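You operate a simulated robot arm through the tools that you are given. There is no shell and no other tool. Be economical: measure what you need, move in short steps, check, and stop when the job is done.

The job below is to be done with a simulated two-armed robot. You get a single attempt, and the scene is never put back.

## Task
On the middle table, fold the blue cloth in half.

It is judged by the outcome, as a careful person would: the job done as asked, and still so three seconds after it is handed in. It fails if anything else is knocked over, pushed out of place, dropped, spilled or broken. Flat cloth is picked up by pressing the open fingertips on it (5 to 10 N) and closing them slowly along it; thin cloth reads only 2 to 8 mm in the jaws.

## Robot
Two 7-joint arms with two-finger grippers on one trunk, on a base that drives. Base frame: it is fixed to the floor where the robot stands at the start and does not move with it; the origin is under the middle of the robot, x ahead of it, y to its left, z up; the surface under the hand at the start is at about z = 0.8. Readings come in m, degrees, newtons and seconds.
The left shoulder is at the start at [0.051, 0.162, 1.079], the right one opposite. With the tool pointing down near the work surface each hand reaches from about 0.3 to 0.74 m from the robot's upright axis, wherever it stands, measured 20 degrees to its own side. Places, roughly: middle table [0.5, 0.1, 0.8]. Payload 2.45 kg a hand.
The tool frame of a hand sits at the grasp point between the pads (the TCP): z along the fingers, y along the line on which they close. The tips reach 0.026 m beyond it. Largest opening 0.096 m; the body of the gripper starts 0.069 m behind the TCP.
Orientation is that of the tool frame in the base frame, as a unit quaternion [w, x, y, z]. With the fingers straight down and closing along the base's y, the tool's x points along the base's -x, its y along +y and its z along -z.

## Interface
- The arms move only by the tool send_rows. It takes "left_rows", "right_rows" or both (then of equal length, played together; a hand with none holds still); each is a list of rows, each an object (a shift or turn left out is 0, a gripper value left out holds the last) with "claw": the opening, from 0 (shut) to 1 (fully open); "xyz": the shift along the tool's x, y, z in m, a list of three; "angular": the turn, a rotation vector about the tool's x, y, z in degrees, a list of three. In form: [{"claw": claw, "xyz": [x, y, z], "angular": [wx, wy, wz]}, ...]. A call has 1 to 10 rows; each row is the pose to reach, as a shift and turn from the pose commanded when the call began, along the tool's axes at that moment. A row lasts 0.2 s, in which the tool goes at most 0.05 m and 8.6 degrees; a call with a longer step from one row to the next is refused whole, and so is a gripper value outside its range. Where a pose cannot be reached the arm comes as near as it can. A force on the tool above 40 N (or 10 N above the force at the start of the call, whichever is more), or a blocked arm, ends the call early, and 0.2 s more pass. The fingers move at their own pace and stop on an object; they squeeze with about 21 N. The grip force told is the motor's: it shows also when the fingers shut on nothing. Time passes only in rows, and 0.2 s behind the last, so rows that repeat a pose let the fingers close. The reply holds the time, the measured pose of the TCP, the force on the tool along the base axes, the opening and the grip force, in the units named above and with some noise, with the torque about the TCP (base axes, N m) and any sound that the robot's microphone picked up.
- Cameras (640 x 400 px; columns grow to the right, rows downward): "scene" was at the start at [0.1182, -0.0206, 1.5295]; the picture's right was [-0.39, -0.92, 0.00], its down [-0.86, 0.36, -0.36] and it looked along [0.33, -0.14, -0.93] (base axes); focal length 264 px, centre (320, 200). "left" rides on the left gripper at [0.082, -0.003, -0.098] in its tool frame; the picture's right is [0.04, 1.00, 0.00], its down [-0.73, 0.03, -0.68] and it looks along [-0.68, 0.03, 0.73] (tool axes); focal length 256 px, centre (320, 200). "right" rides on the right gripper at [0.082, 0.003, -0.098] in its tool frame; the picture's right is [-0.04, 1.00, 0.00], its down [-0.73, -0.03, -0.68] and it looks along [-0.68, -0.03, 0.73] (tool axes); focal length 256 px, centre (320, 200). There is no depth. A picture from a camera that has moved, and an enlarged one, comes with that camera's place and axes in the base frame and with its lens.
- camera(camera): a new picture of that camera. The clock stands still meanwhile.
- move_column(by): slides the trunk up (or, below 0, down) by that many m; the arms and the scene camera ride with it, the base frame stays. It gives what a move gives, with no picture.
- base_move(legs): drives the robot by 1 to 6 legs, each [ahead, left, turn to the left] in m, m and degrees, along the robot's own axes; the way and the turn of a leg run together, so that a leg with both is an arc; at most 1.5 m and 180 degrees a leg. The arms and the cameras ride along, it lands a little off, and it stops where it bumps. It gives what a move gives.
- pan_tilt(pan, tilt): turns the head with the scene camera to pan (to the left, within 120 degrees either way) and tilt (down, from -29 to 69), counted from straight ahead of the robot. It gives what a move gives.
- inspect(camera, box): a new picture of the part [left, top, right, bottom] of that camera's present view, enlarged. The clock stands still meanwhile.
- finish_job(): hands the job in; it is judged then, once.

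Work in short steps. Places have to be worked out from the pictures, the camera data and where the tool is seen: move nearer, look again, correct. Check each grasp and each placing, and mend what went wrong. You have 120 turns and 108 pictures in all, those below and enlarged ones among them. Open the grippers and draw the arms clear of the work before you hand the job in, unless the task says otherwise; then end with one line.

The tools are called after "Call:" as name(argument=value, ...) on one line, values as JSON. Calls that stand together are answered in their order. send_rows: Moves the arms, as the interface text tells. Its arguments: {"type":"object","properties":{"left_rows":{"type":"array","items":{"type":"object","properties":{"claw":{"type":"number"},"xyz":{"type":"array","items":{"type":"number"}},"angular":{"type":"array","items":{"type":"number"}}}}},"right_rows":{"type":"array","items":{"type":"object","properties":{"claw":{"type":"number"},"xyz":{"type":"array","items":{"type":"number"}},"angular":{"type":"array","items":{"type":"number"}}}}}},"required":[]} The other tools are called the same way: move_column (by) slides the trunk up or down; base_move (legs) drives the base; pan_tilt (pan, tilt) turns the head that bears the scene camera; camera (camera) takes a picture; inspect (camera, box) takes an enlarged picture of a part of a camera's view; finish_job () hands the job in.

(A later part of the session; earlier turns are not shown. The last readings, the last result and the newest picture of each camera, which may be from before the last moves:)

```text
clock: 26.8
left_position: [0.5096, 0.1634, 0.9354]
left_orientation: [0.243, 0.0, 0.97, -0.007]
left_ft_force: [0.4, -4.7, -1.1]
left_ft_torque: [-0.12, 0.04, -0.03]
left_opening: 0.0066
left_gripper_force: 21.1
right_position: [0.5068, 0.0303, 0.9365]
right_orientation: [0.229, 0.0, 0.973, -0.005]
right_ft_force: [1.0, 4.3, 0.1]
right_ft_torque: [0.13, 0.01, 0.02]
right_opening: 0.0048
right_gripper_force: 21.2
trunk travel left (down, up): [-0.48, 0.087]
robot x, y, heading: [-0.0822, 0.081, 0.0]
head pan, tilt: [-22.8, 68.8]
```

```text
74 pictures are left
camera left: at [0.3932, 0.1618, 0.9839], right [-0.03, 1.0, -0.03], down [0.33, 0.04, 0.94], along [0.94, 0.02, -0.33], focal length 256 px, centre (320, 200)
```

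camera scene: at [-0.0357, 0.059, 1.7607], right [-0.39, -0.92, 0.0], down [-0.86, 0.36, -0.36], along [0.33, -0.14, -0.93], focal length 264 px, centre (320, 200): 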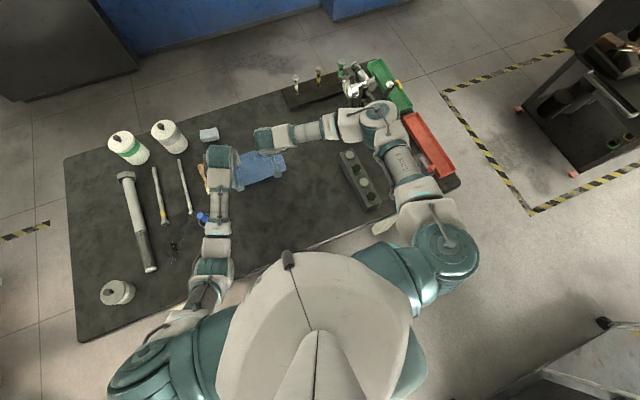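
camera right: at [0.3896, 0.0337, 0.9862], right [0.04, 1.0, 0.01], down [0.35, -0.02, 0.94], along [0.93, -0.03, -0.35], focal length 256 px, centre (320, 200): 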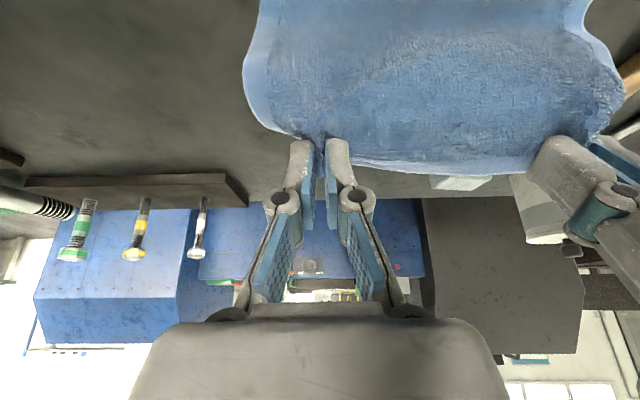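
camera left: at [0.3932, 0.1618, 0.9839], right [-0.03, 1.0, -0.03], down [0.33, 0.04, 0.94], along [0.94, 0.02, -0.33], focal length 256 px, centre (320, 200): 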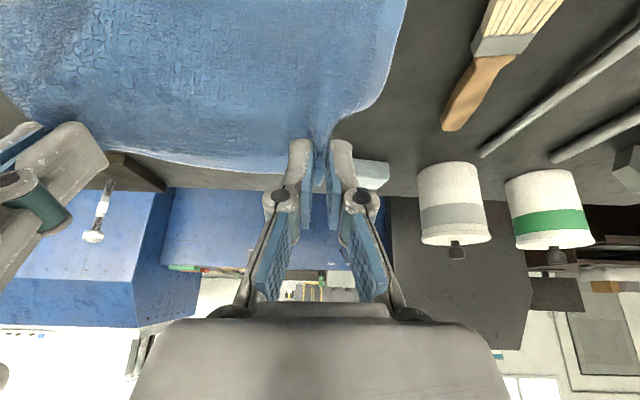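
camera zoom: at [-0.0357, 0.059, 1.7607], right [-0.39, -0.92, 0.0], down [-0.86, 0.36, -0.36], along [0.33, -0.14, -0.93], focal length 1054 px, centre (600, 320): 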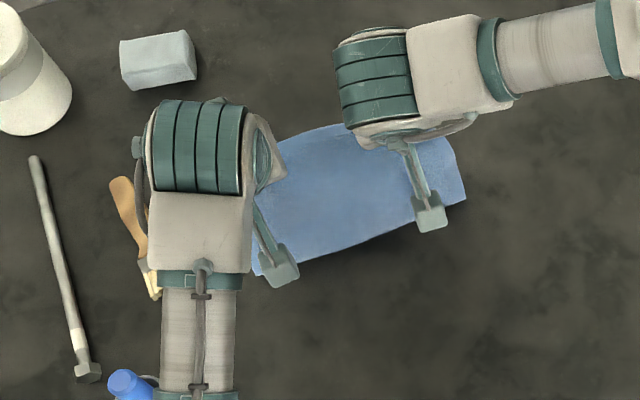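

The cloth now hangs with its lower edge near x≈0.5. I raise slightly so the lower edge just leaves the table. Then I draw the hands toward the robot while lowering, so the lower half lies down with its edge pointing away (+x).

Call:
send_rows(left_rows=[{"xyz": [-0.009, 0, -0.016]}, {"xyz": [-0.018, 0, -0.033]}, {"xyz": [-0.0258, 0, -0.0486]}, {"xyz": [-0.0258, 0, -0.0486]}, {"xyz": [-0.0258, 0, -0.0486]}, {"xyz": [-0.005, 0, -0.044]}, {"xyz": [0.015, 0, -0.04]}, {"xyz": [0.035, 0, -0.036]}, {"xyz": [0.056, 0, -0.031]}, {"xyz": [0.0763, 0, -0.027]}], right_rows=[{"xyz": [-0.009, 0, -0.016]}, {"xyz": [-0.017, 0, -0.033]}, {"xyz": [-0.0245, 0, -0.0492]}, {"xyz": [-0.0245, 0, -0.0492]}, {"xyz": [-0.0245, 0, -0.0492]}, {"xyz": [-0.004, 0, -0.044]}, {"xyz": [0.016, 0, -0.039]}, {"xyz": [0.036, 0, -0.035]}, {"xyz": [0.057, 0, -0.03]}, {"xyz": [0.077, 0, -0.025]}])

Call:
camera(camera="scene")

Call:
inspect(camera="scene", box=[190, 120, 310, 220])

Call:
camera(camera="right")

```text
clock: 28.9
left_position: [0.4291, 0.1646, 0.9262]
left_orientation: [0.244, 0.0, 0.97, -0.006]
left_ft_force: [0.8, -4.1, 0.1]
left_ft_torque: [-0.11, -0.01, -0.07]
left_opening: 0.0065
left_gripper_force: 20.9
right_position: [0.4252, 0.0304, 0.9257]
right_orientation: [0.23, 0.001, 0.973, -0.005]
right_ft_force: [-0.6, 2.9, -0.7]
right_ft_torque: [0.07, -0.01, 0.03]
right_opening: 0.0045
right_gripper_force: 21.0
trunk travel left (down, up): [-0.48, 0.087]
robot x, y, heading: [-0.0794, 0.0773, 0.2]
head pan, tilt: [-22.8, 68.8]
```

```text
73 pictures are left
camera scene: at [-0.0386, 0.0586, 1.7608], right [-0.39, -0.92, 0.0], down [-0.86, 0.36, -0.36], along [0.33, -0.14, -0.93], focal length 264 px, centre (320, 200)
```

scene: 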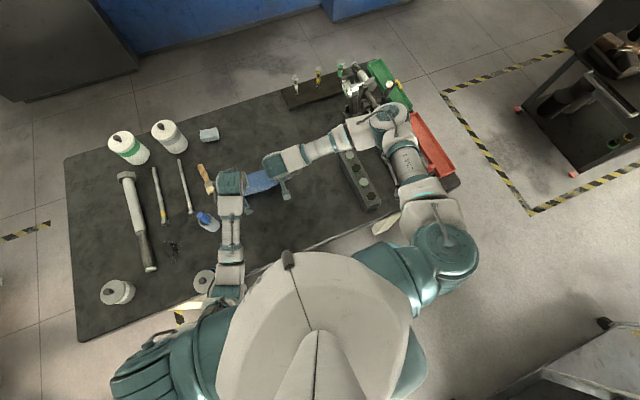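

```text
4.00 times, centred on (250, 170) of scene
camera zoom: at [-0.0386, 0.0586, 1.7608], right [-0.39, -0.92, 0.0], down [-0.86, 0.36, -0.36], along [0.33, -0.14, -0.93], focal length 1054 px, centre (600, 320)
```

zoom: 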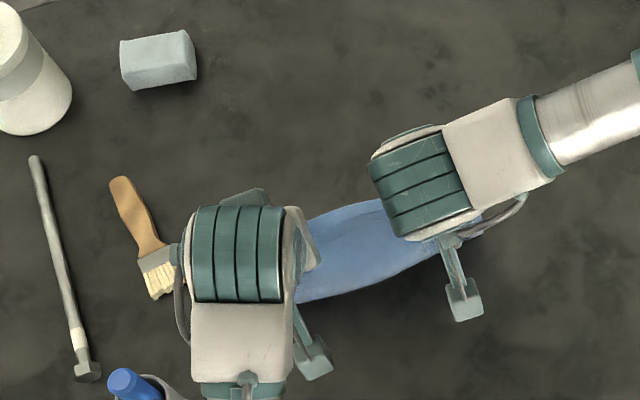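

```text
71 pictures are left
camera right: at [0.3082, 0.0342, 0.9756], right [0.04, 1.0, 0.01], down [0.35, -0.02, 0.94], along [0.94, -0.03, -0.35], focal length 256 px, centre (320, 200)
```

right: 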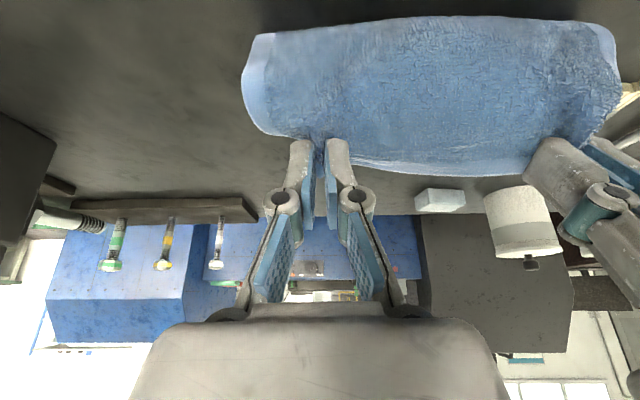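

The lower part now trails away (+x) under the hands. I swing the hands back to vertical while lowering and moving +x, so the held edge comes over the free edge.

Call:
send_rows(left_rows=[{"xyz": [0.0094, 0, 0.0177], "angular": [0, 7, 0]}, {"xyz": [0.0144, 0, 0.0377], "angular": [0, 14, 0]}, {"xyz": [0.0126, 0, 0.0556], "angular": [0, 21, 0]}, {"xyz": [0.004, 0, 0.0715], "angular": [0, 28, 0]}, {"xyz": [-0.0068, 0, 0.0852], "angular": [0, 28, 0]}], right_rows=[{"xyz": [0.009, 0, 0.0179], "angular": [0, 7, 0]}, {"xyz": [0.0134, 0, 0.038], "angular": [0, 14, 0]}, {"xyz": [0.0112, 0, 0.0559], "angular": [0, 21, 0]}, {"xyz": [0.0023, 0, 0.0715], "angular": [0, 26.6, 0]}, {"xyz": [-0.0088, 0, 0.085], "angular": [0, 26.6, 0]}])

Call:
camera(camera="right")

Call:
camera(camera="left")

Call:
inspect(camera="scene", box=[180, 140, 340, 300])

```text
clock: 30.1
left_position: [0.4758, 0.1632, 0.852]
left_orientation: [0.002, 0.001, 1.0, -0.006]
left_ft_force: [0.5, -2.5, -1.0]
left_ft_torque: [-0.08, 0.01, -0.01]
left_opening: 0.0064
left_gripper_force: 20.6
right_position: [0.4724, 0.0303, 0.8519]
right_orientation: [-0.001, 0.002, 1.0, -0.006]
right_ft_force: [0.5, 3.3, 0.7]
right_ft_torque: [0.07, -0.03, -0.01]
right_opening: 0.0041
right_gripper_force: 21.2
trunk travel left (down, up): [-0.48, 0.087]
robot x, y, heading: [-0.0756, 0.0779, -0.0]
head pan, tilt: [-22.8, 68.8]
```

```text
70 pictures are left
camera right: at [0.3909, 0.0352, 0.9498], right [0.04, 1.0, -0.01], down [0.74, -0.02, 0.68], along [0.68, -0.04, -0.74], focal length 256 px, centre (320, 200)
```

right: 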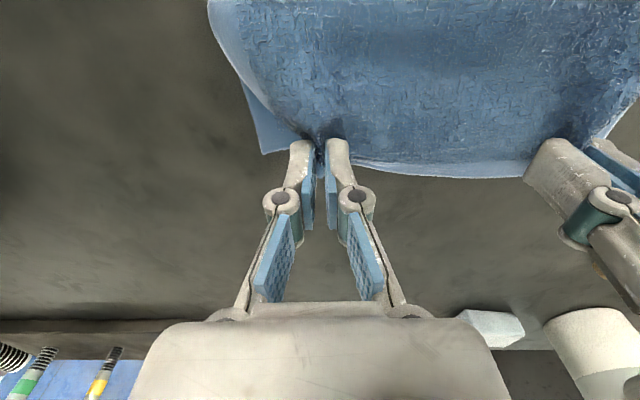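

```text
69 pictures are left
camera left: at [0.3955, 0.1613, 0.95], right [-0.04, 1.0, -0.01], down [0.73, 0.04, 0.68], along [0.68, 0.02, -0.73], focal length 256 px, centre (320, 200)
```

left: 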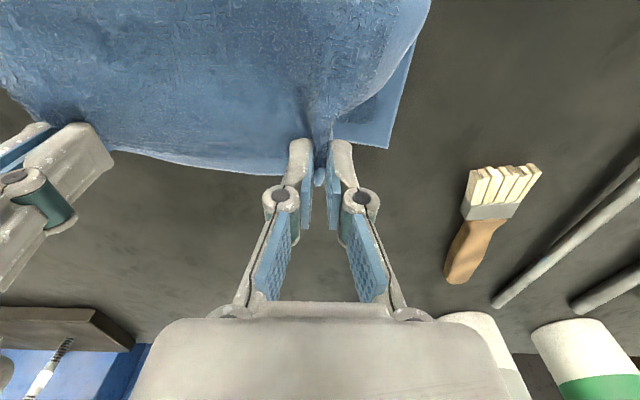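

```text
2.50 times, centred on (260, 220) of scene
camera zoom: at [-0.0351, 0.0598, 1.7607], right [-0.39, -0.92, 0.0], down [-0.86, 0.36, -0.36], along [0.33, -0.14, -0.93], focal length 659 px, centre (470, 150)
```

zoom: 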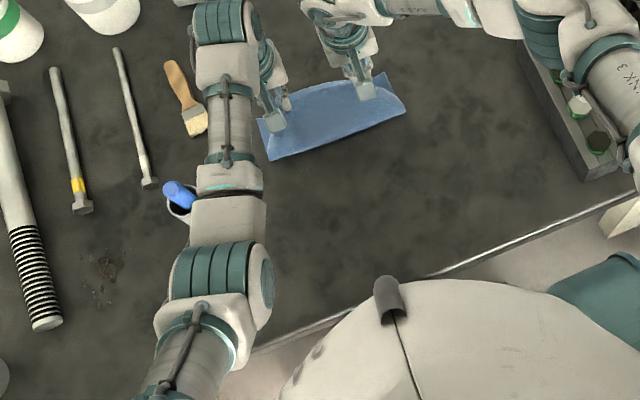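

Excellent: the lower edge lies at x≈0.484 right under the held edge (~0.489). I lower straight down with a -4 mm x and +3 mm y correction until light contact.

Call:
send_rows(left_rows=[{"xyz": [0.002, 0.003, 0.006]}, {"xyz": [0.004, 0.003, 0.012]}, {"xyz": [0.004, 0.003, 0.017]}, {"xyz": [0.004, 0.003, 0.02]}, {"xyz": [0.004, 0.003, 0.022]}], right_rows=[{"xyz": [0.002, 0.003, 0.006]}, {"xyz": [0.003, 0.003, 0.012]}, {"xyz": [0.003, 0.003, 0.017]}, {"xyz": [0.003, 0.003, 0.02]}, {"xyz": [0.003, 0.003, 0.022]}])

Call:
camera(camera="left")

Call:
camera(camera="right")

```text
clock: 31.4
left_position: [0.4703, 0.1652, 0.8324]
left_orientation: [0.002, 0.002, 1.0, -0.006]
left_ft_force: [-0.8, -3.2, 11.8]
left_ft_torque: [-0.06, 0.06, 0.06]
left_opening: 0.0048
left_gripper_force: 21.0
right_position: [0.4694, 0.0324, 0.8316]
right_orientation: [0.0, 0.002, 1.0, -0.006]
right_ft_force: [1.2, 3.2, 6.0]
right_ft_torque: [0.04, -0.07, 0.0]
right_opening: 0.0045
right_gripper_force: 21.1
trunk travel left (down, up): [-0.48, 0.087]
robot x, y, heading: [-0.0773, 0.0799, -0.2]
head pan, tilt: [-22.8, 68.8]
```

```text
67 pictures are left
camera left: at [0.3902, 0.1635, 0.9296], right [-0.04, 1.0, -0.01], down [0.73, 0.04, 0.68], along [0.68, 0.02, -0.73], focal length 256 px, centre (320, 200)
```

left: 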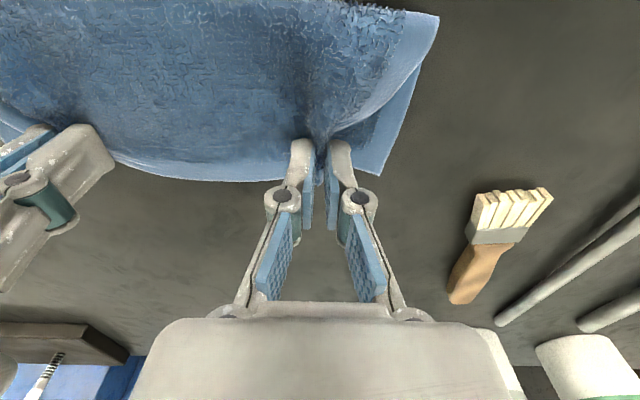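

```text
66 pictures are left
camera right: at [0.3867, 0.0373, 0.9292], right [0.04, 1.0, -0.01], down [0.73, -0.02, 0.68], along [0.68, -0.04, -0.73], focal length 256 px, centre (320, 200)
```

right: 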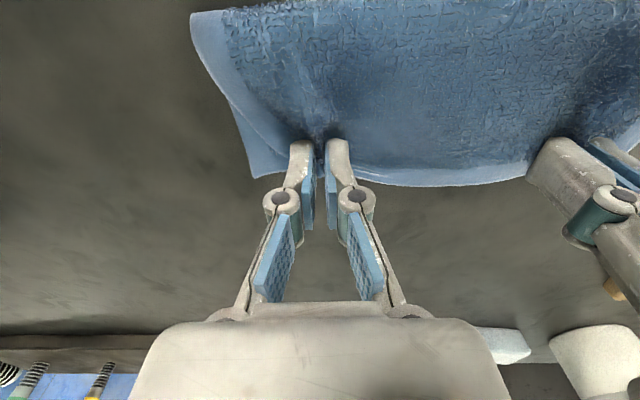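

Both layers line up. Now I open the fingers slowly while still pressing, so the gathered cloth spreads flat again.

Call:
send_rows(left_rows=[{"claw": 0.06}, {"claw": 0.1}, {"claw": 0.15}, {"claw": 0.2}, {"claw": 0.25}, {"claw": 0.3}, {"claw": 0.35}, {"claw": 0.4}, {"claw": 0.4}], right_rows=[{"claw": 0.06}, {"claw": 0.1}, {"claw": 0.15}, {"claw": 0.2}, {"claw": 0.25}, {"claw": 0.3}, {"claw": 0.35}, {"claw": 0.4}, {"claw": 0.4}])

Call:
camera(camera="left")

Call:
camera(camera="right")

```text
clock: 33.4
left_position: [0.4698, 0.166, 0.8294]
left_orientation: [0.002, 0.001, 1.0, -0.007]
left_ft_force: [-0.7, 0.6, 1.5]
left_ft_torque: [0.02, -0.04, 0.02]
left_opening: 0.0391
left_gripper_force: 0.0
right_position: [0.4686, 0.0329, 0.8313]
right_orientation: [-0.001, 0.002, 1.0, -0.005]
right_ft_force: [0.3, 0.1, 3.6]
right_ft_torque: [0.01, -0.02, 0.04]
right_opening: 0.0383
right_gripper_force: 3.3
trunk travel left (down, up): [-0.48, 0.087]
robot x, y, heading: [-0.0774, 0.0821, -0.0]
head pan, tilt: [-22.8, 68.8]
```

```text
65 pictures are left
camera left: at [0.3906, 0.1637, 0.9281], right [-0.04, 1.0, -0.01], down [0.73, 0.04, 0.68], along [0.68, 0.02, -0.73], focal length 256 px, centre (320, 200)
```

left: 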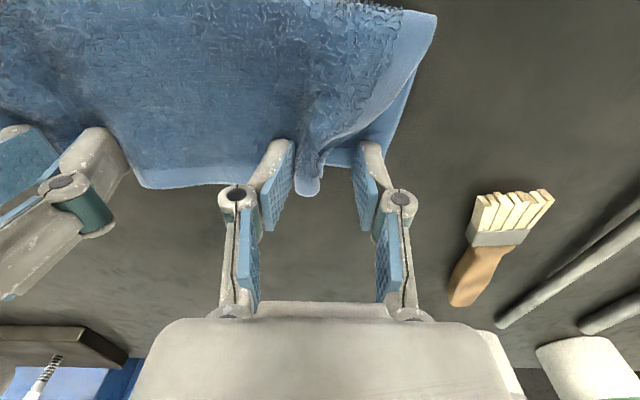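

```text
64 pictures are left
camera right: at [0.3873, 0.0372, 0.9282], right [0.04, 1.0, -0.01], down [0.73, -0.02, 0.68], along [0.68, -0.04, -0.73], focal length 256 px, centre (320, 200)
```

right: 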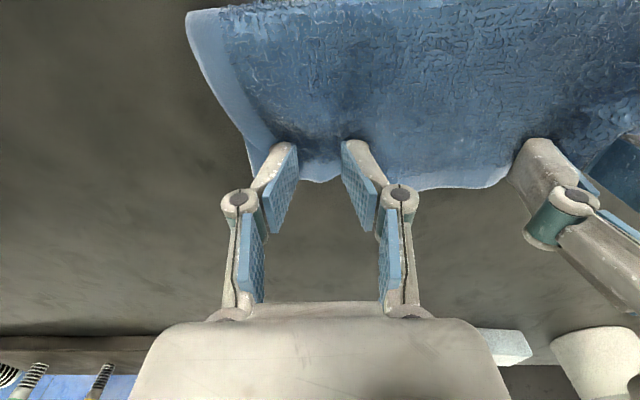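

The right corner spread well; the left still has a ridge. I lift both hands straight up and look at how it settles.

Call:
send_rows(left_rows=[{"xyz": [0, 0, -0.01]}, {"xyz": [0, 0, -0.03]}, {"xyz": [0, 0, -0.06]}, {"xyz": [0, 0, -0.09]}, {"xyz": [0, 0, -0.09]}], right_rows=[{"xyz": [0, 0, -0.01]}, {"xyz": [0, 0, -0.03]}, {"xyz": [0, 0, -0.06]}, {"xyz": [0, 0, -0.09]}, {"xyz": [0, 0, -0.09]}])

Call:
camera(camera="left")

Call:
camera(camera="right")

Call:
camera(camera="scene")

```text
clock: 34.5
left_position: [0.4707, 0.168, 0.9208]
left_orientation: [0.002, 0.001, 1.0, -0.006]
left_ft_force: [0.2, -0.5, -0.4]
left_ft_torque: [0.01, 0.0, -0.02]
left_opening: 0.0386
left_gripper_force: 0.0
right_position: [0.4689, 0.0333, 0.9199]
right_orientation: [-0.001, 0.002, 1.0, -0.005]
right_ft_force: [0.3, -0.1, 0.1]
right_ft_torque: [-0.04, -0.01, -0.01]
right_opening: 0.0381
right_gripper_force: 0.0
trunk travel left (down, up): [-0.48, 0.087]
robot x, y, heading: [-0.0766, 0.0791, 0.0]
head pan, tilt: [-22.8, 68.8]
```

```text
63 pictures are left
camera left: at [0.3908, 0.1651, 1.0182], right [-0.04, 1.0, -0.01], down [0.73, 0.04, 0.68], along [0.68, 0.02, -0.73], focal length 256 px, centre (320, 200)
```

left: 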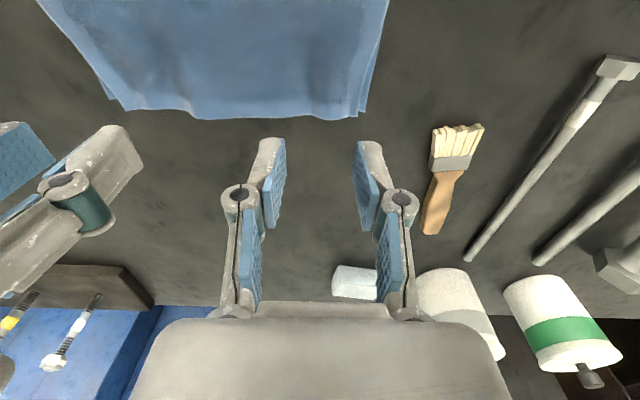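

```text
62 pictures are left
camera right: at [0.3874, 0.0381, 1.0175], right [0.04, 1.0, -0.01], down [0.73, -0.03, 0.68], along [0.68, -0.04, -0.74], focal length 256 px, centre (320, 200)
```

right: 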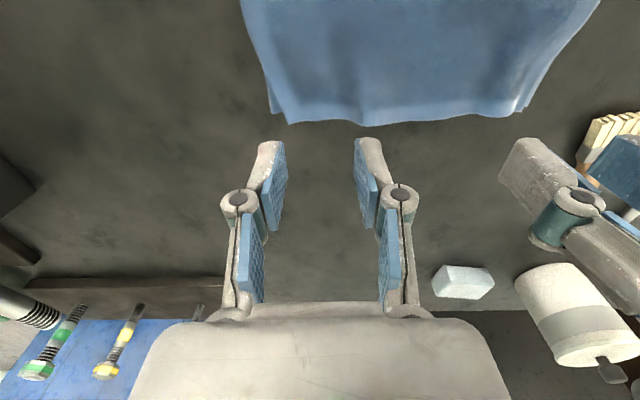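

```text
61 pictures are left
camera scene: at [-0.0357, 0.0588, 1.7607], right [-0.39, -0.92, 0.0], down [-0.86, 0.36, -0.36], along [0.33, -0.14, -0.93], focal length 264 px, centre (320, 200)
```

scene: 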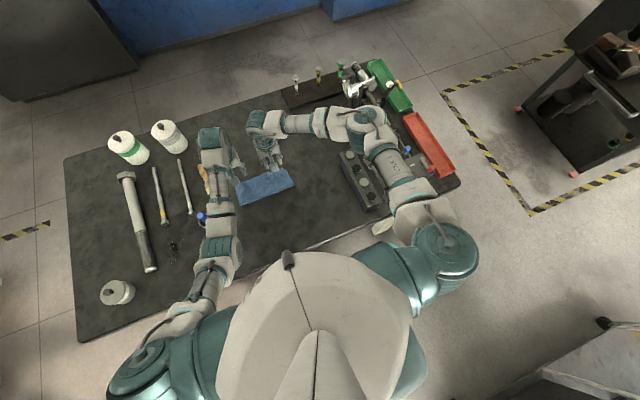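

The cloth is folded neatly in half. Now I turn to the jar: I move the left hand up and forward to uncover it for the scene camera.

Call:
send_rows(left_rows=[{"xyz": [0, 0, -0.04]}, {"xyz": [0, -0.02, -0.08]}, {"xyz": [-0.03, -0.04, -0.11]}, {"xyz": [-0.06, -0.06, -0.13]}, {"xyz": [-0.09, -0.06, -0.15]}, {"xyz": [-0.12, -0.06, -0.15]}], right_rows=[{"xyz": [0, -0.04, -0.03]}, {"xyz": [0, -0.08, -0.06]}, {"xyz": [0, -0.12, -0.09]}, {"xyz": [0, -0.16, -0.09]}, {"xyz": [0, -0.2, -0.09]}, {"xyz": [0, -0.2, -0.09]}])

Call:
camera(camera="scene")

Call:
inspect(camera="scene", box=[160, 230, 260, 330])

```text
clock: 36.0
left_position: [0.5798, 0.1094, 1.0722]
left_orientation: [0.002, 0.002, 1.0, -0.006]
left_ft_force: [-1.0, -0.5, -0.1]
left_ft_torque: [-0.01, -0.01, 0.02]
left_opening: 0.0383
left_gripper_force: 0.1
left hand out of reach, approached as far as the arm can: row 6
right_position: [0.4682, -0.1669, 1.0131]
right_orientation: [-0.001, 0.001, 1.0, -0.005]
right_ft_force: [-0.8, 0.6, 0.1]
right_ft_torque: [0.03, 0.03, -0.03]
right_opening: 0.0383
right_gripper_force: 0.0
trunk travel left (down, up): [-0.48, 0.087]
robot x, y, heading: [-0.0804, 0.0841, -0.1]
head pan, tilt: [-22.8, 68.8]
```

```text
60 pictures are left
camera scene: at [-0.035, 0.0539, 1.7606], right [-0.39, -0.92, 0.0], down [-0.86, 0.36, -0.36], along [0.33, -0.14, -0.93], focal length 264 px, centre (320, 200)
```

scene: 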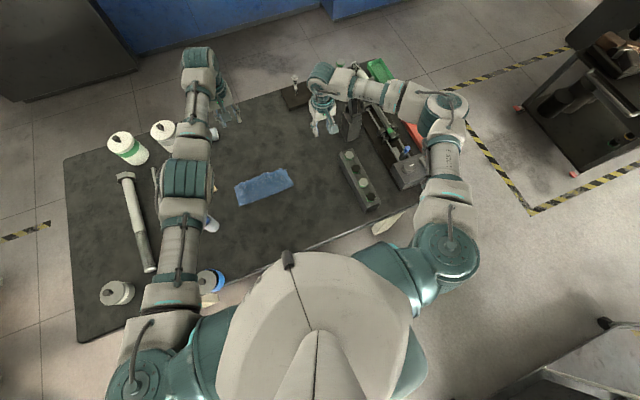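

```text
4.00 times, centred on (210, 280) of scene
camera zoom: at [-0.035, 0.0539, 1.7606], right [-0.39, -0.92, 0.0], down [-0.86, 0.36, -0.36], along [0.33, -0.14, -0.93], focal length 1054 px, centre (760, -120)
```

zoom: 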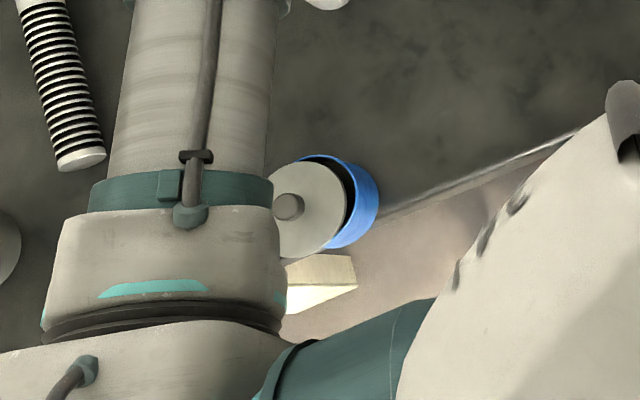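

The jar is standing near the table edge, but a dark gap shows beside its lid, so the lid may be shifted. I bring the right hand back and yaw it so its camera looks left at the jar.

Call:
send_rows(right_rows=[{"xyz": [0.02, 0.01, 0], "angular": [0, 0, -8.5]}, {"xyz": [0.045, 0.02, 0], "angular": [0, 0, -17]}, {"xyz": [0.07, 0.04, 0], "angular": [0, 0, -25.5]}, {"xyz": [0.095, 0.05, 0], "angular": [0, 0, -34]}, {"xyz": [0.12, 0.06, 0], "angular": [0, 0, -42.5]}, {"xyz": [0.145, 0.07, 0], "angular": [0, 0, -51]}, {"xyz": [0.17, 0.08, 0], "angular": [0, 0, -59.5]}, {"xyz": [0.19, 0.09, 0], "angular": [0, 0, -68]}, {"xyz": [0.21, 0.1, 0], "angular": [0, 0, -76]}, {"xyz": [0.21, 0.11, 0], "angular": [0, 0, -84]}])

Call:
camera(camera="right")

```text
clock: 38.1
left_position: [0.5785, 0.1109, 1.0721]
left_orientation: [0.002, 0.001, 1.0, -0.007]
left_ft_force: [1.0, 1.1, -0.5]
left_ft_torque: [-0.02, 0.03, -0.01]
left_opening: 0.0383
left_gripper_force: 0.1
right_position: [0.2538, -0.0457, 1.0102]
right_orientation: [-0.004, -0.666, 0.746, 0.004]
right_ft_force: [-0.2, -1.0, -0.1]
right_ft_torque: [-0.01, 0.0, 0.01]
right_opening: 0.0386
right_gripper_force: 0.0
right hand out of reach, approached as far as the arm can: row 10
trunk travel left (down, up): [-0.48, 0.087]
robot x, y, heading: [-0.0766, 0.0812, 0.0]
head pan, tilt: [-22.8, 68.8]
```

```text
58 pictures are left
camera right: at [0.2428, -0.127, 1.1079], right [-0.99, 0.15, 0.01], down [0.12, 0.73, 0.68], along [0.1, 0.67, -0.73], focal length 256 px, centre (320, 200)
```

right: 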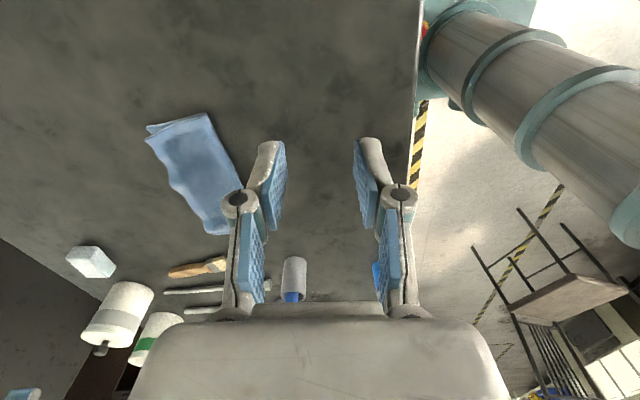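

The blue jar is just behind a finger. I tilt this hand up about 35° so it appears above the fingertips.

Call:
send_rows(right_rows=[{"angular": [0, -8, 0]}, {"angular": [0, -16, 0]}, {"angular": [0, -24, 0]}, {"angular": [0, -32, 0]}, {"angular": [0, -36, 0]}])

Call:
camera(camera="right")

```text
clock: 39.4
left_position: [0.5776, 0.1107, 1.0715]
left_orientation: [0.001, 0.001, 1.0, -0.006]
left_ft_force: [0.5, -0.5, -0.6]
left_ft_torque: [-0.02, -0.01, -0.01]
left_opening: 0.0385
left_gripper_force: 0.1
right_position: [0.2459, -0.0328, 1.0056]
right_orientation: [0.229, -0.635, 0.71, 0.202]
right_ft_force: [0.7, 0.5, -0.6]
right_ft_torque: [-0.01, 0.02, -0.04]
right_opening: 0.0385
right_gripper_force: 0.1
right hand out of reach, approached as far as the arm can: row 3, 4, 5
trunk travel left (down, up): [-0.48, 0.087]
robot x, y, heading: [-0.0801, 0.084, -0.2]
head pan, tilt: [-22.8, 68.8]
```

```text
57 pictures are left
camera right: at [0.2284, -0.1548, 1.037], right [-0.99, 0.14, 0.02], down [0.05, 0.2, 0.98], along [0.14, 0.97, -0.2], focal length 256 px, centre (320, 200)
```

right: 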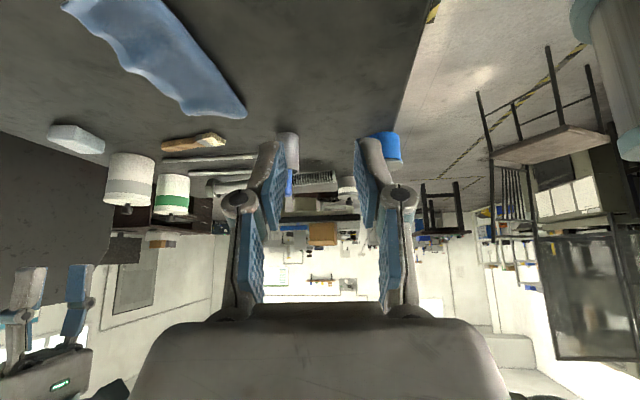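

Call:
inspect(camera="right", box=[340, 100, 440, 220])

```text
3.33 times, centred on (390, 160) of right
camera zoom: at [0.2284, -0.1548, 1.037], right [-0.99, 0.14, 0.02], down [0.05, 0.2, 0.98], along [0.14, 0.97, -0.2], focal length 853 px, centre (87, 333)
```

zoom: 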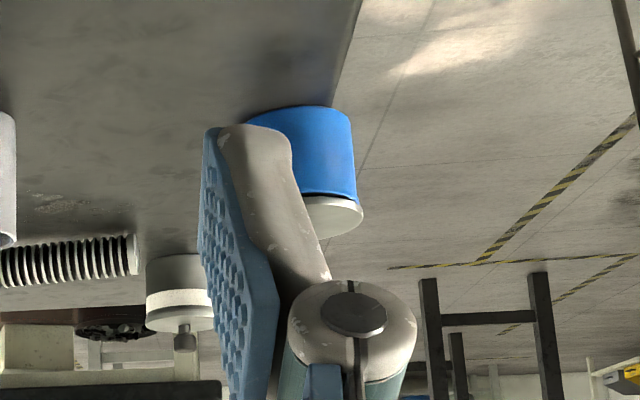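

The jar stands upright but overhangs the table edge slightly. It was at about (0.226,0.351) and is now at about (0.167,0.355), a shift of -0.06 m in x. I'll back the base up 0.25 m so the left hand can grip it from above and move it back.

Call:
base_move(legs=[[-0.25, 0, 0]])

Call:
send_rows(left_rows=[{}, {}, {}, {}])

Call:
camera(camera="scene")

Call:
camera(camera="left")

```text
clock: 41.2
left_position: [0.3289, 0.1107, 1.0703]
left_orientation: [0.001, 0.0, 1.0, -0.006]
left_ft_force: [-0.5, 0.1, 0.6]
left_ft_torque: [0.01, 0.03, 0.05]
left_opening: 0.0384
left_gripper_force: 0.1
right_position: [-0.0027, -0.0327, 1.0045]
right_orientation: [0.227, -0.636, 0.709, 0.203]
right_ft_force: [0.7, 0.0, -0.2]
right_ft_torque: [0.0, 0.0, -0.04]
right_opening: 0.0385
right_gripper_force: 0.1
trunk travel left (down, up): [-0.48, 0.087]
robot x, y, heading: [-0.3286, 0.0845, -0.1]
head pan, tilt: [-22.8, 68.8]
```

```text
clock: 42.2
left_position: [0.3265, 0.1114, 1.0745]
left_orientation: [0.004, 0.001, 1.0, -0.006]
left_ft_force: [0.2, -0.1, -0.1]
left_ft_torque: [-0.01, 0.01, -0.03]
left_opening: 0.0388
left_gripper_force: 0.0
right_position: [-0.0069, -0.031, 1.0064]
right_orientation: [0.227, -0.637, 0.709, 0.2]
right_ft_force: [0.2, 0.3, 0.0]
right_ft_torque: [0.0, 0.01, -0.01]
right_opening: 0.0384
right_gripper_force: 0.1
trunk travel left (down, up): [-0.48, 0.087]
robot x, y, heading: [-0.3289, 0.0802, 0.1]
head pan, tilt: [-22.8, 68.8]
```

```text
55 pictures are left
camera scene: at [-0.2867, 0.0558, 1.7607], right [-0.39, -0.92, 0.0], down [-0.86, 0.36, -0.36], along [0.33, -0.14, -0.93], focal length 264 px, centre (320, 200)
```

scene: 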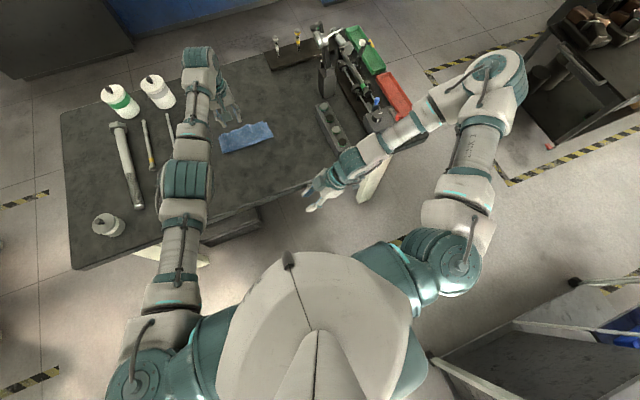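

```text
54 pictures are left
camera left: at [0.2463, 0.1082, 1.1713], right [-0.04, 1.0, -0.01], down [0.73, 0.04, 0.68], along [0.68, 0.02, -0.73], focal length 256 px, centre (320, 200)
```

left: 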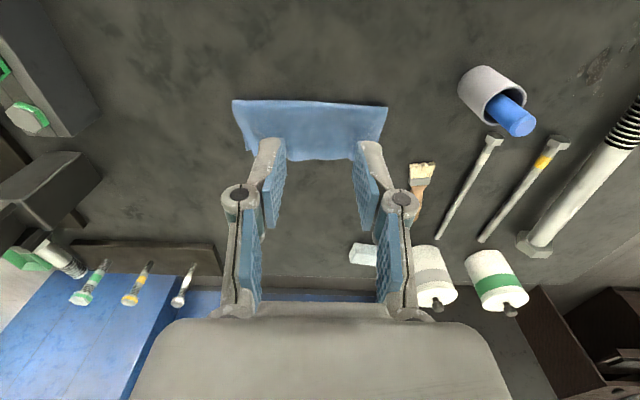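

I move the left hand over to look down at the jar, staying high.

Call:
send_rows(left_rows=[{"xyz": [0.015, 0.03, 0]}, {"xyz": [0.03, 0.06, 0]}, {"xyz": [0.045, 0.09, 0]}, {"xyz": [0.06, 0.12, 0]}, {"xyz": [0.075, 0.15, 0]}, {"xyz": [0.09, 0.18, 0]}, {"xyz": [0.105, 0.21, 0]}, {"xyz": [0.117, 0.24, 0]}, {"xyz": [0.117, 0.24, 0]}])

Call:
camera(camera="left")

Call:
camera(camera="scene")

```text
clock: 44.2
left_position: [0.2087, 0.3536, 1.0701]
left_orientation: [0.004, 0.001, 1.0, -0.008]
left_ft_force: [0.1, -0.4, 0.1]
left_ft_torque: [-0.03, -0.02, 0.02]
left_opening: 0.0384
left_gripper_force: 0.0
right_position: [-0.0067, -0.0295, 1.0062]
right_orientation: [0.228, -0.637, 0.709, 0.199]
right_ft_force: [0.6, 0.2, 0.0]
right_ft_torque: [0.0, -0.03, -0.03]
right_opening: 0.0385
right_gripper_force: 0.2
trunk travel left (down, up): [-0.48, 0.087]
robot x, y, heading: [-0.3311, 0.0828, -0.1]
head pan, tilt: [-22.8, 68.8]
```

```text
53 pictures are left
camera left: at [0.1269, 0.3515, 1.1669], right [-0.04, 1.0, -0.01], down [0.73, 0.04, 0.68], along [0.68, 0.02, -0.73], focal length 256 px, centre (320, 200)
```

left: 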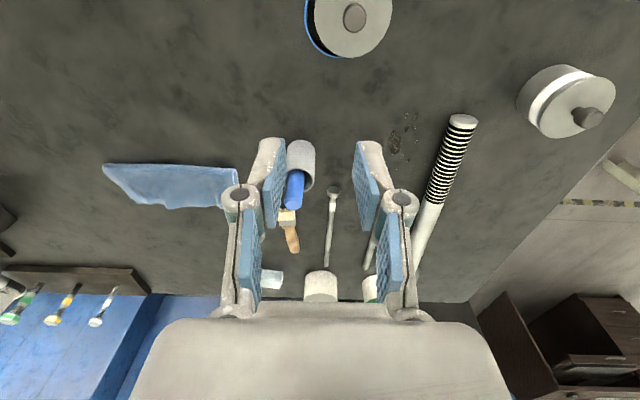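

```text
52 pictures are left
camera scene: at [-0.2872, 0.0608, 1.7608], right [-0.39, -0.92, 0.0], down [-0.86, 0.36, -0.36], along [0.33, -0.14, -0.93], focal length 264 px, centre (320, 200)
```

scene: 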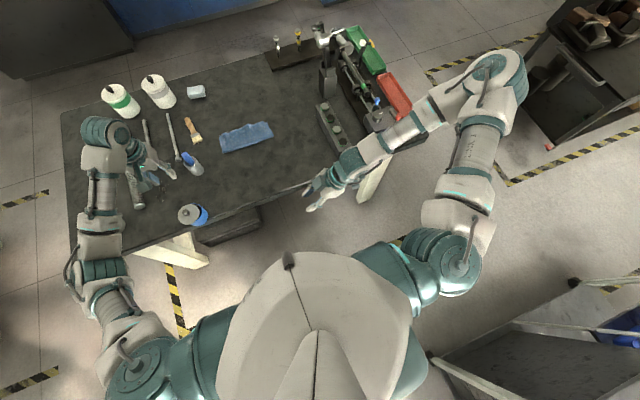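

The jar is now visible to both cameras. I zoom in to judge its lid and exact place.

Call:
inspect(camera="scene", box=[160, 185, 230, 245])

Call:
inspect(camera="left", box=[280, 0, 420, 80])

```text
6.67 times, centred on (195, 215) of scene
camera zoom: at [-0.2872, 0.0608, 1.7608], right [-0.39, -0.92, 0.0], down [-0.86, 0.36, -0.36], along [0.33, -0.14, -0.93], focal length 1757 px, centre (1153, 100)
```

zoom: 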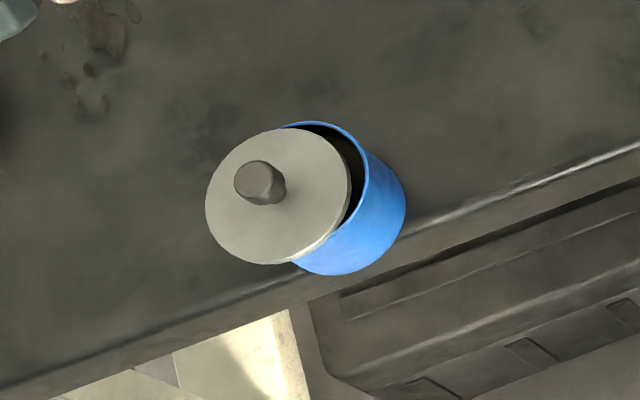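

```text
4.57 times, centred on (350, 40) of left
camera zoom: at [0.1269, 0.3515, 1.1669], right [-0.04, 1.0, -0.01], down [0.73, 0.04, 0.68], along [0.68, 0.02, -0.73], focal length 1170 px, centre (183, 931)
```

zoom: 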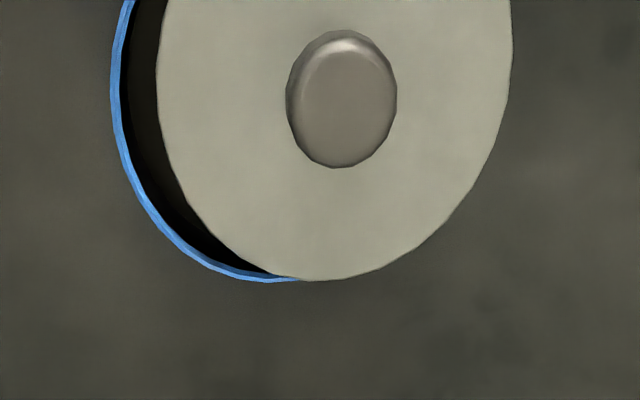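

The lid has slid by about 1 cm to +y on the cup (body ≈(0.170,0.369), lid ≈(0.162,0.380)). Closing the fingers along y around lid and body will push the lid back into line. Then I can slide the jar back to +x. I open fully and come to just above it.

Call:
send_rows(left_rows=[{"xyz": [0.01, 0.005, 0.02], "claw": 1}, {"xyz": [0.02, 0.01, 0.04]}, {"xyz": [0.03, 0.015, 0.06]}, {"xyz": [0.041, 0.02, 0.08]}, {"xyz": [0.041, 0.02, 0.1]}, {"xyz": [0.041, 0.02, 0.115]}, {"xyz": [0.041, 0.02, 0.115]}, {"xyz": [0.041, 0.02, 0.115]}])

Call:
camera(camera="left")

Call:
inspect(camera="scene", box=[140, 165, 240, 245])

```text
clock: 46.0
left_position: [0.1676, 0.3727, 0.9559]
left_orientation: [0.003, 0.001, 1.0, -0.007]
left_ft_force: [-0.4, -1.0, 0.1]
left_ft_torque: [0.02, -0.01, 0.01]
left_opening: 0.0958
left_gripper_force: 0.0
right_position: [-0.0074, -0.0299, 1.007]
right_orientation: [0.228, -0.637, 0.709, 0.199]
right_ft_force: [0.5, -0.7, -0.7]
right_ft_torque: [0.01, -0.01, 0.02]
right_opening: 0.0387
right_gripper_force: 0.0
trunk travel left (down, up): [-0.48, 0.087]
robot x, y, heading: [-0.3238, 0.0838, -0.1]
head pan, tilt: [-22.8, 68.8]
```

```text
49 pictures are left
camera left: at [0.0863, 0.3697, 1.0521], right [-0.04, 1.0, -0.01], down [0.73, 0.04, 0.68], along [0.68, 0.02, -0.73], focal length 256 px, centre (320, 200)
```

left: 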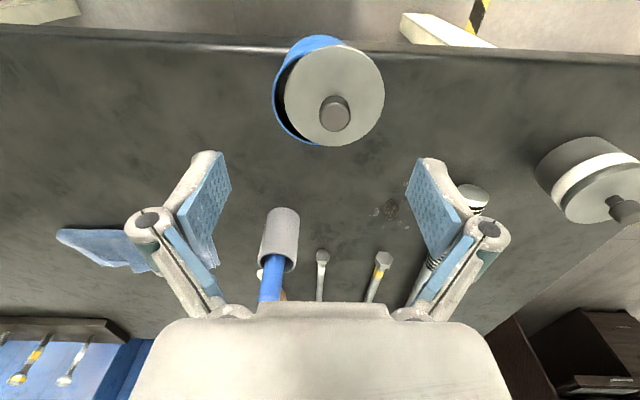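

```text
5.00 times, centred on (190, 205) of scene
camera zoom: at [-0.2879, 0.0599, 1.7608], right [-0.39, -0.92, 0.0], down [-0.86, 0.36, -0.36], along [0.33, -0.14, -0.93], focal length 1318 px, centre (970, 175)
```

zoom: 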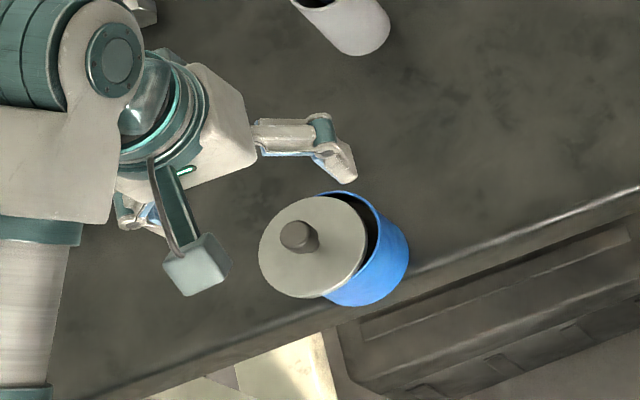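

Well aligned; the lid-plus-body span is centred about 4 mm to +y of the hand. I lower to where the tips are just below the lid and check clearances.

Call:
send_rows(left_rows=[{"xyz": [0.003, 0.004, 0.02]}, {"xyz": [0.003, 0.004, 0.04]}, {"xyz": [0.003, 0.004, 0.055]}, {"xyz": [0.003, 0.004, 0.065]}, {"xyz": [0.003, 0.004, 0.065]}, {"xyz": [0.003, 0.004, 0.065]}])

Call:
camera(camera="left")

Call:
inspect(camera="scene", box=[140, 165, 240, 245])

```text
clock: 47.4
left_position: [0.1642, 0.3757, 0.8893]
left_orientation: [0.004, 0.001, 1.0, -0.007]
left_ft_force: [-0.3, -0.4, -0.4]
left_ft_torque: [-0.04, 0.01, 0.01]
left_opening: 0.0961
left_gripper_force: 0.1
right_position: [-0.0064, -0.0297, 1.0057]
right_orientation: [0.227, -0.637, 0.709, 0.199]
right_ft_force: [-0.2, -0.4, -0.2]
right_ft_torque: [-0.02, 0.02, 0.01]
right_opening: 0.0384
right_gripper_force: 0.2
trunk travel left (down, up): [-0.48, 0.087]
robot x, y, heading: [-0.3296, 0.0828, -0.2]
head pan, tilt: [-22.8, 68.8]
```

```text
47 pictures are left
camera left: at [0.0836, 0.3726, 0.9866], right [-0.04, 1.0, -0.01], down [0.73, 0.04, 0.68], along [0.68, 0.02, -0.73], focal length 256 px, centre (320, 200)
```

left: 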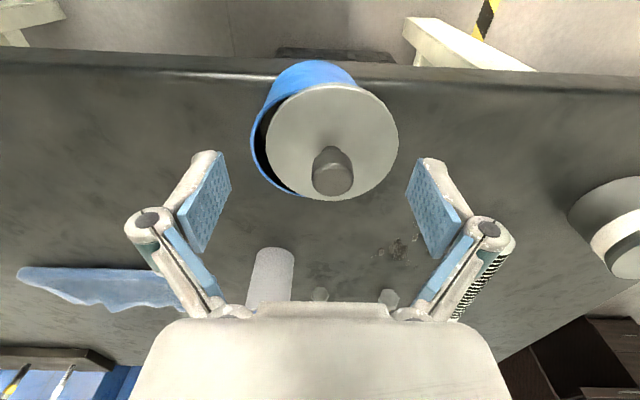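

```text
5.00 times, centred on (190, 205) of scene
camera zoom: at [-0.2881, 0.0598, 1.7608], right [-0.39, -0.92, 0.0], down [-0.86, 0.36, -0.36], along [0.33, -0.14, -0.93], focal length 1318 px, centre (970, 175)
```

zoom: 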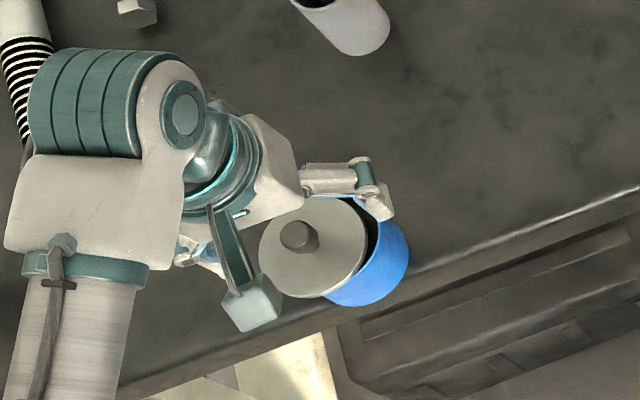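

The fingers straddle cup and lid with room to spare. I lower to TCP z≈0.852 (the palm stays above the knob at ≈0.905), then close slowly.

Call:
send_rows(left_rows=[{"xyz": [0, 0, 0.012]}, {"xyz": [0, 0, 0.025]}, {"xyz": [0, 0, 0.037]}, {"xyz": [0, 0, 0.037]}])

Call:
camera(camera="left")

```text
clock: 48.4
left_position: [0.1649, 0.3751, 0.8533]
left_orientation: [0.003, 0.001, 1.0, -0.006]
left_ft_force: [-0.2, -0.2, -0.1]
left_ft_torque: [0.0, 0.0, 0.01]
left_opening: 0.0962
left_gripper_force: 0.1
right_position: [-0.0074, -0.0306, 1.0057]
right_orientation: [0.229, -0.636, 0.709, 0.199]
right_ft_force: [0.6, 0.5, -0.2]
right_ft_torque: [0.01, -0.06, -0.02]
right_opening: 0.0385
right_gripper_force: 0.1
trunk travel left (down, up): [-0.48, 0.087]
robot x, y, heading: [-0.3272, 0.0803, 0.2]
head pan, tilt: [-22.8, 68.8]
```

```text
45 pictures are left
camera left: at [0.0843, 0.372, 0.9497], right [-0.04, 1.0, -0.01], down [0.73, 0.04, 0.68], along [0.68, 0.02, -0.73], focal length 256 px, centre (320, 200)
```

left: 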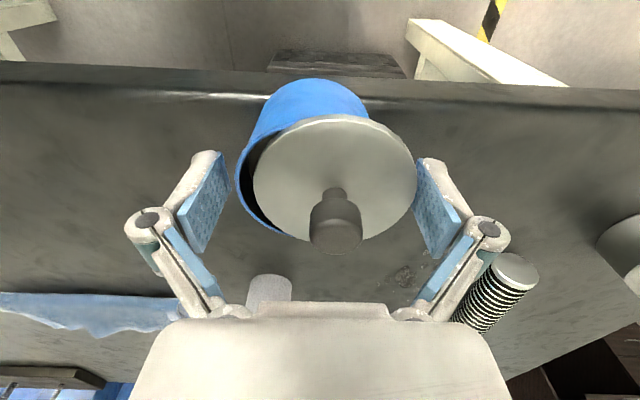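

Fingers are around it with no contact. I close slowly in small steps, watching the opening.

Call:
send_rows(left_rows=[{"claw": 0.95}, {"claw": 0.91}, {"claw": 0.88}, {"claw": 0.85}, {"claw": 0.82}, {"claw": 0.8}, {"claw": 0.79}, {"claw": 0.79}])

Call:
camera(camera="left")

```text
clock: 50.2
left_position: [0.1661, 0.3746, 0.8534]
left_orientation: [0.004, 0.0, 1.0, -0.006]
left_ft_force: [-0.1, -2.8, 0.5]
left_ft_torque: [-0.09, 0.02, 0.06]
left_opening: 0.0779
left_gripper_force: 1.4
right_position: [-0.0079, -0.0313, 1.0069]
right_orientation: [0.228, -0.637, 0.709, 0.2]
right_ft_force: [0.3, 0.5, 1.5]
right_ft_torque: [0.0, 0.01, -0.02]
right_opening: 0.0382
right_gripper_force: 0.1
trunk travel left (down, up): [-0.48, 0.087]
robot x, y, heading: [-0.3298, 0.0808, 0.2]
head pan, tilt: [-22.8, 68.8]
```

```text
44 pictures are left
camera left: at [0.0843, 0.3711, 0.9501], right [-0.04, 1.0, -0.01], down [0.73, 0.04, 0.68], along [0.68, 0.02, -0.73], focal length 256 px, centre (320, 200)
```

left: 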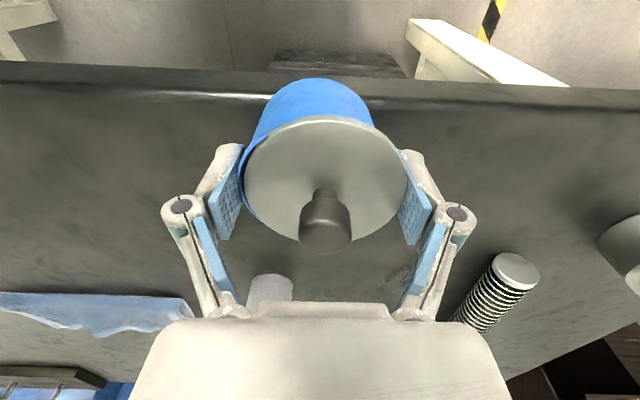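

The lid is sliding back over the cup. I close a little further.

Call:
send_rows(left_rows=[{"claw": 0.775}, {"claw": 0.76}, {"claw": 0.75}, {"claw": 0.74}, {"claw": 0.73}, {"claw": 0.72}, {"claw": 0.71}, {"claw": 0.7}])

Call:
camera(camera="left")

Call:
inspect(camera="scene", box=[140, 165, 240, 245])

```text
clock: 52.0
left_position: [0.1664, 0.3741, 0.8525]
left_orientation: [0.003, 0.0, 1.0, -0.006]
left_ft_force: [0.2, -0.6, 2.8]
left_ft_torque: [0.04, 0.04, -0.06]
left_opening: 0.0719
left_gripper_force: 20.8
right_position: [-0.0083, -0.0304, 1.0066]
right_orientation: [0.228, -0.636, 0.709, 0.2]
right_ft_force: [0.1, 0.4, -0.4]
right_ft_torque: [0.0, 0.01, 0.01]
right_opening: 0.0386
right_gripper_force: 0.0
trunk travel left (down, up): [-0.48, 0.087]
robot x, y, heading: [-0.329, 0.0836, 0.1]
head pan, tilt: [-22.8, 68.8]
```

```text
43 pictures are left
camera left: at [0.0842, 0.3714, 0.9502], right [-0.04, 1.0, -0.01], down [0.73, 0.04, 0.68], along [0.68, 0.02, -0.73], focal length 256 px, centre (320, 200)
```

left: 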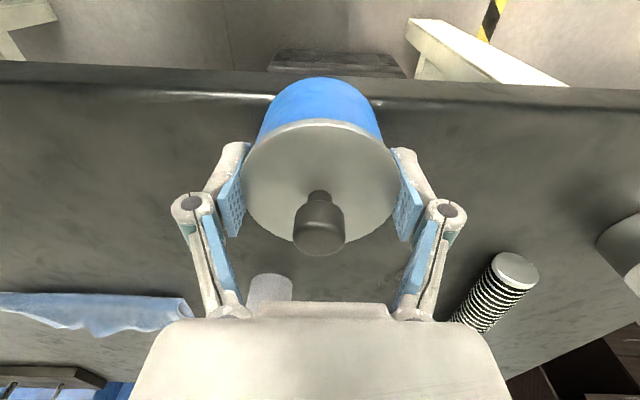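

```text
5.00 times, centred on (190, 205) of scene
camera zoom: at [-0.2887, 0.0587, 1.7608], right [-0.39, -0.92, 0.0], down [-0.86, 0.36, -0.36], along [0.33, -0.14, -0.93], focal length 1318 px, centre (970, 175)
```

zoom: 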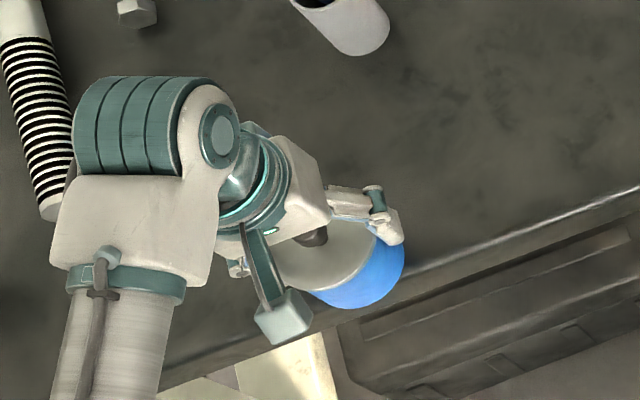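

The jar is gripped at 72 mm with the lid aligned. I slide it slowly +0.059 m in x (and -5 mm in y) back toward its original place.

Call:
send_rows(left_rows=[{"xyz": [-0.006, 0, 0]}, {"xyz": [-0.012, -0.001, 0]}, {"xyz": [-0.018, -0.002, 0]}, {"xyz": [-0.024, -0.002, 0]}, {"xyz": [-0.03, -0.003, 0]}, {"xyz": [-0.036, -0.003, 0]}, {"xyz": [-0.042, -0.004, 0]}, {"xyz": [-0.048, -0.004, 0]}, {"xyz": [-0.054, -0.005, 0]}, {"xyz": [-0.059, -0.005, 0]}])

Call:
camera(camera="left")

Call:
inspect(camera="scene", box=[140, 165, 240, 245])

```text
clock: 54.2
left_position: [0.2257, 0.3693, 0.8521]
left_orientation: [0.004, 0.001, 1.0, -0.007]
left_ft_force: [-0.5, 1.0, 1.4]
left_ft_torque: [-0.03, 0.07, -0.02]
left_opening: 0.0722
left_gripper_force: 21.3
right_position: [-0.0077, -0.0312, 1.0054]
right_orientation: [0.228, -0.636, 0.709, 0.2]
right_ft_force: [-0.4, -0.8, -0.3]
right_ft_torque: [0.01, -0.01, 0.01]
right_opening: 0.0383
right_gripper_force: 0.1
trunk travel left (down, up): [-0.48, 0.087]
robot x, y, heading: [-0.3304, 0.0786, -0.1]
head pan, tilt: [-22.8, 68.8]
```

```text
41 pictures are left
camera left: at [0.1442, 0.3664, 0.9501], right [-0.04, 1.0, -0.01], down [0.73, 0.04, 0.68], along [0.68, 0.02, -0.73], focal length 256 px, centre (320, 200)
```

left: 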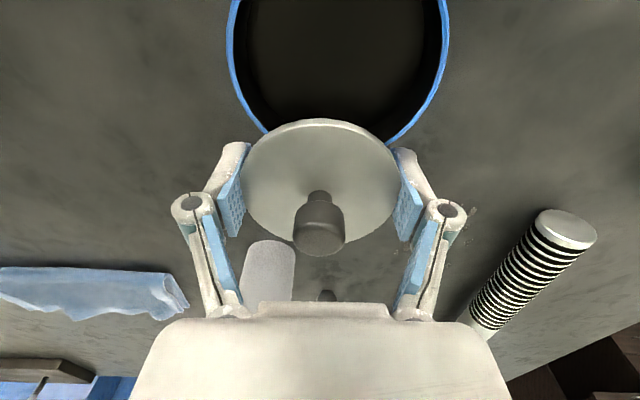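

```text
5.00 times, centred on (190, 205) of scene
camera zoom: at [-0.2876, 0.059, 1.7608], right [-0.39, -0.92, 0.0], down [-0.86, 0.36, -0.36], along [0.33, -0.14, -0.93], focal length 1318 px, centre (970, 175)
```

zoom: 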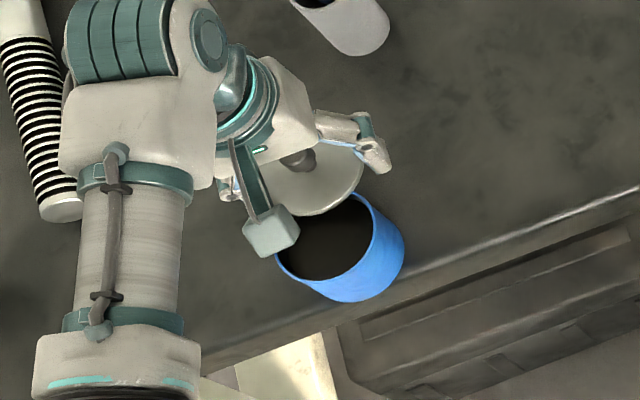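

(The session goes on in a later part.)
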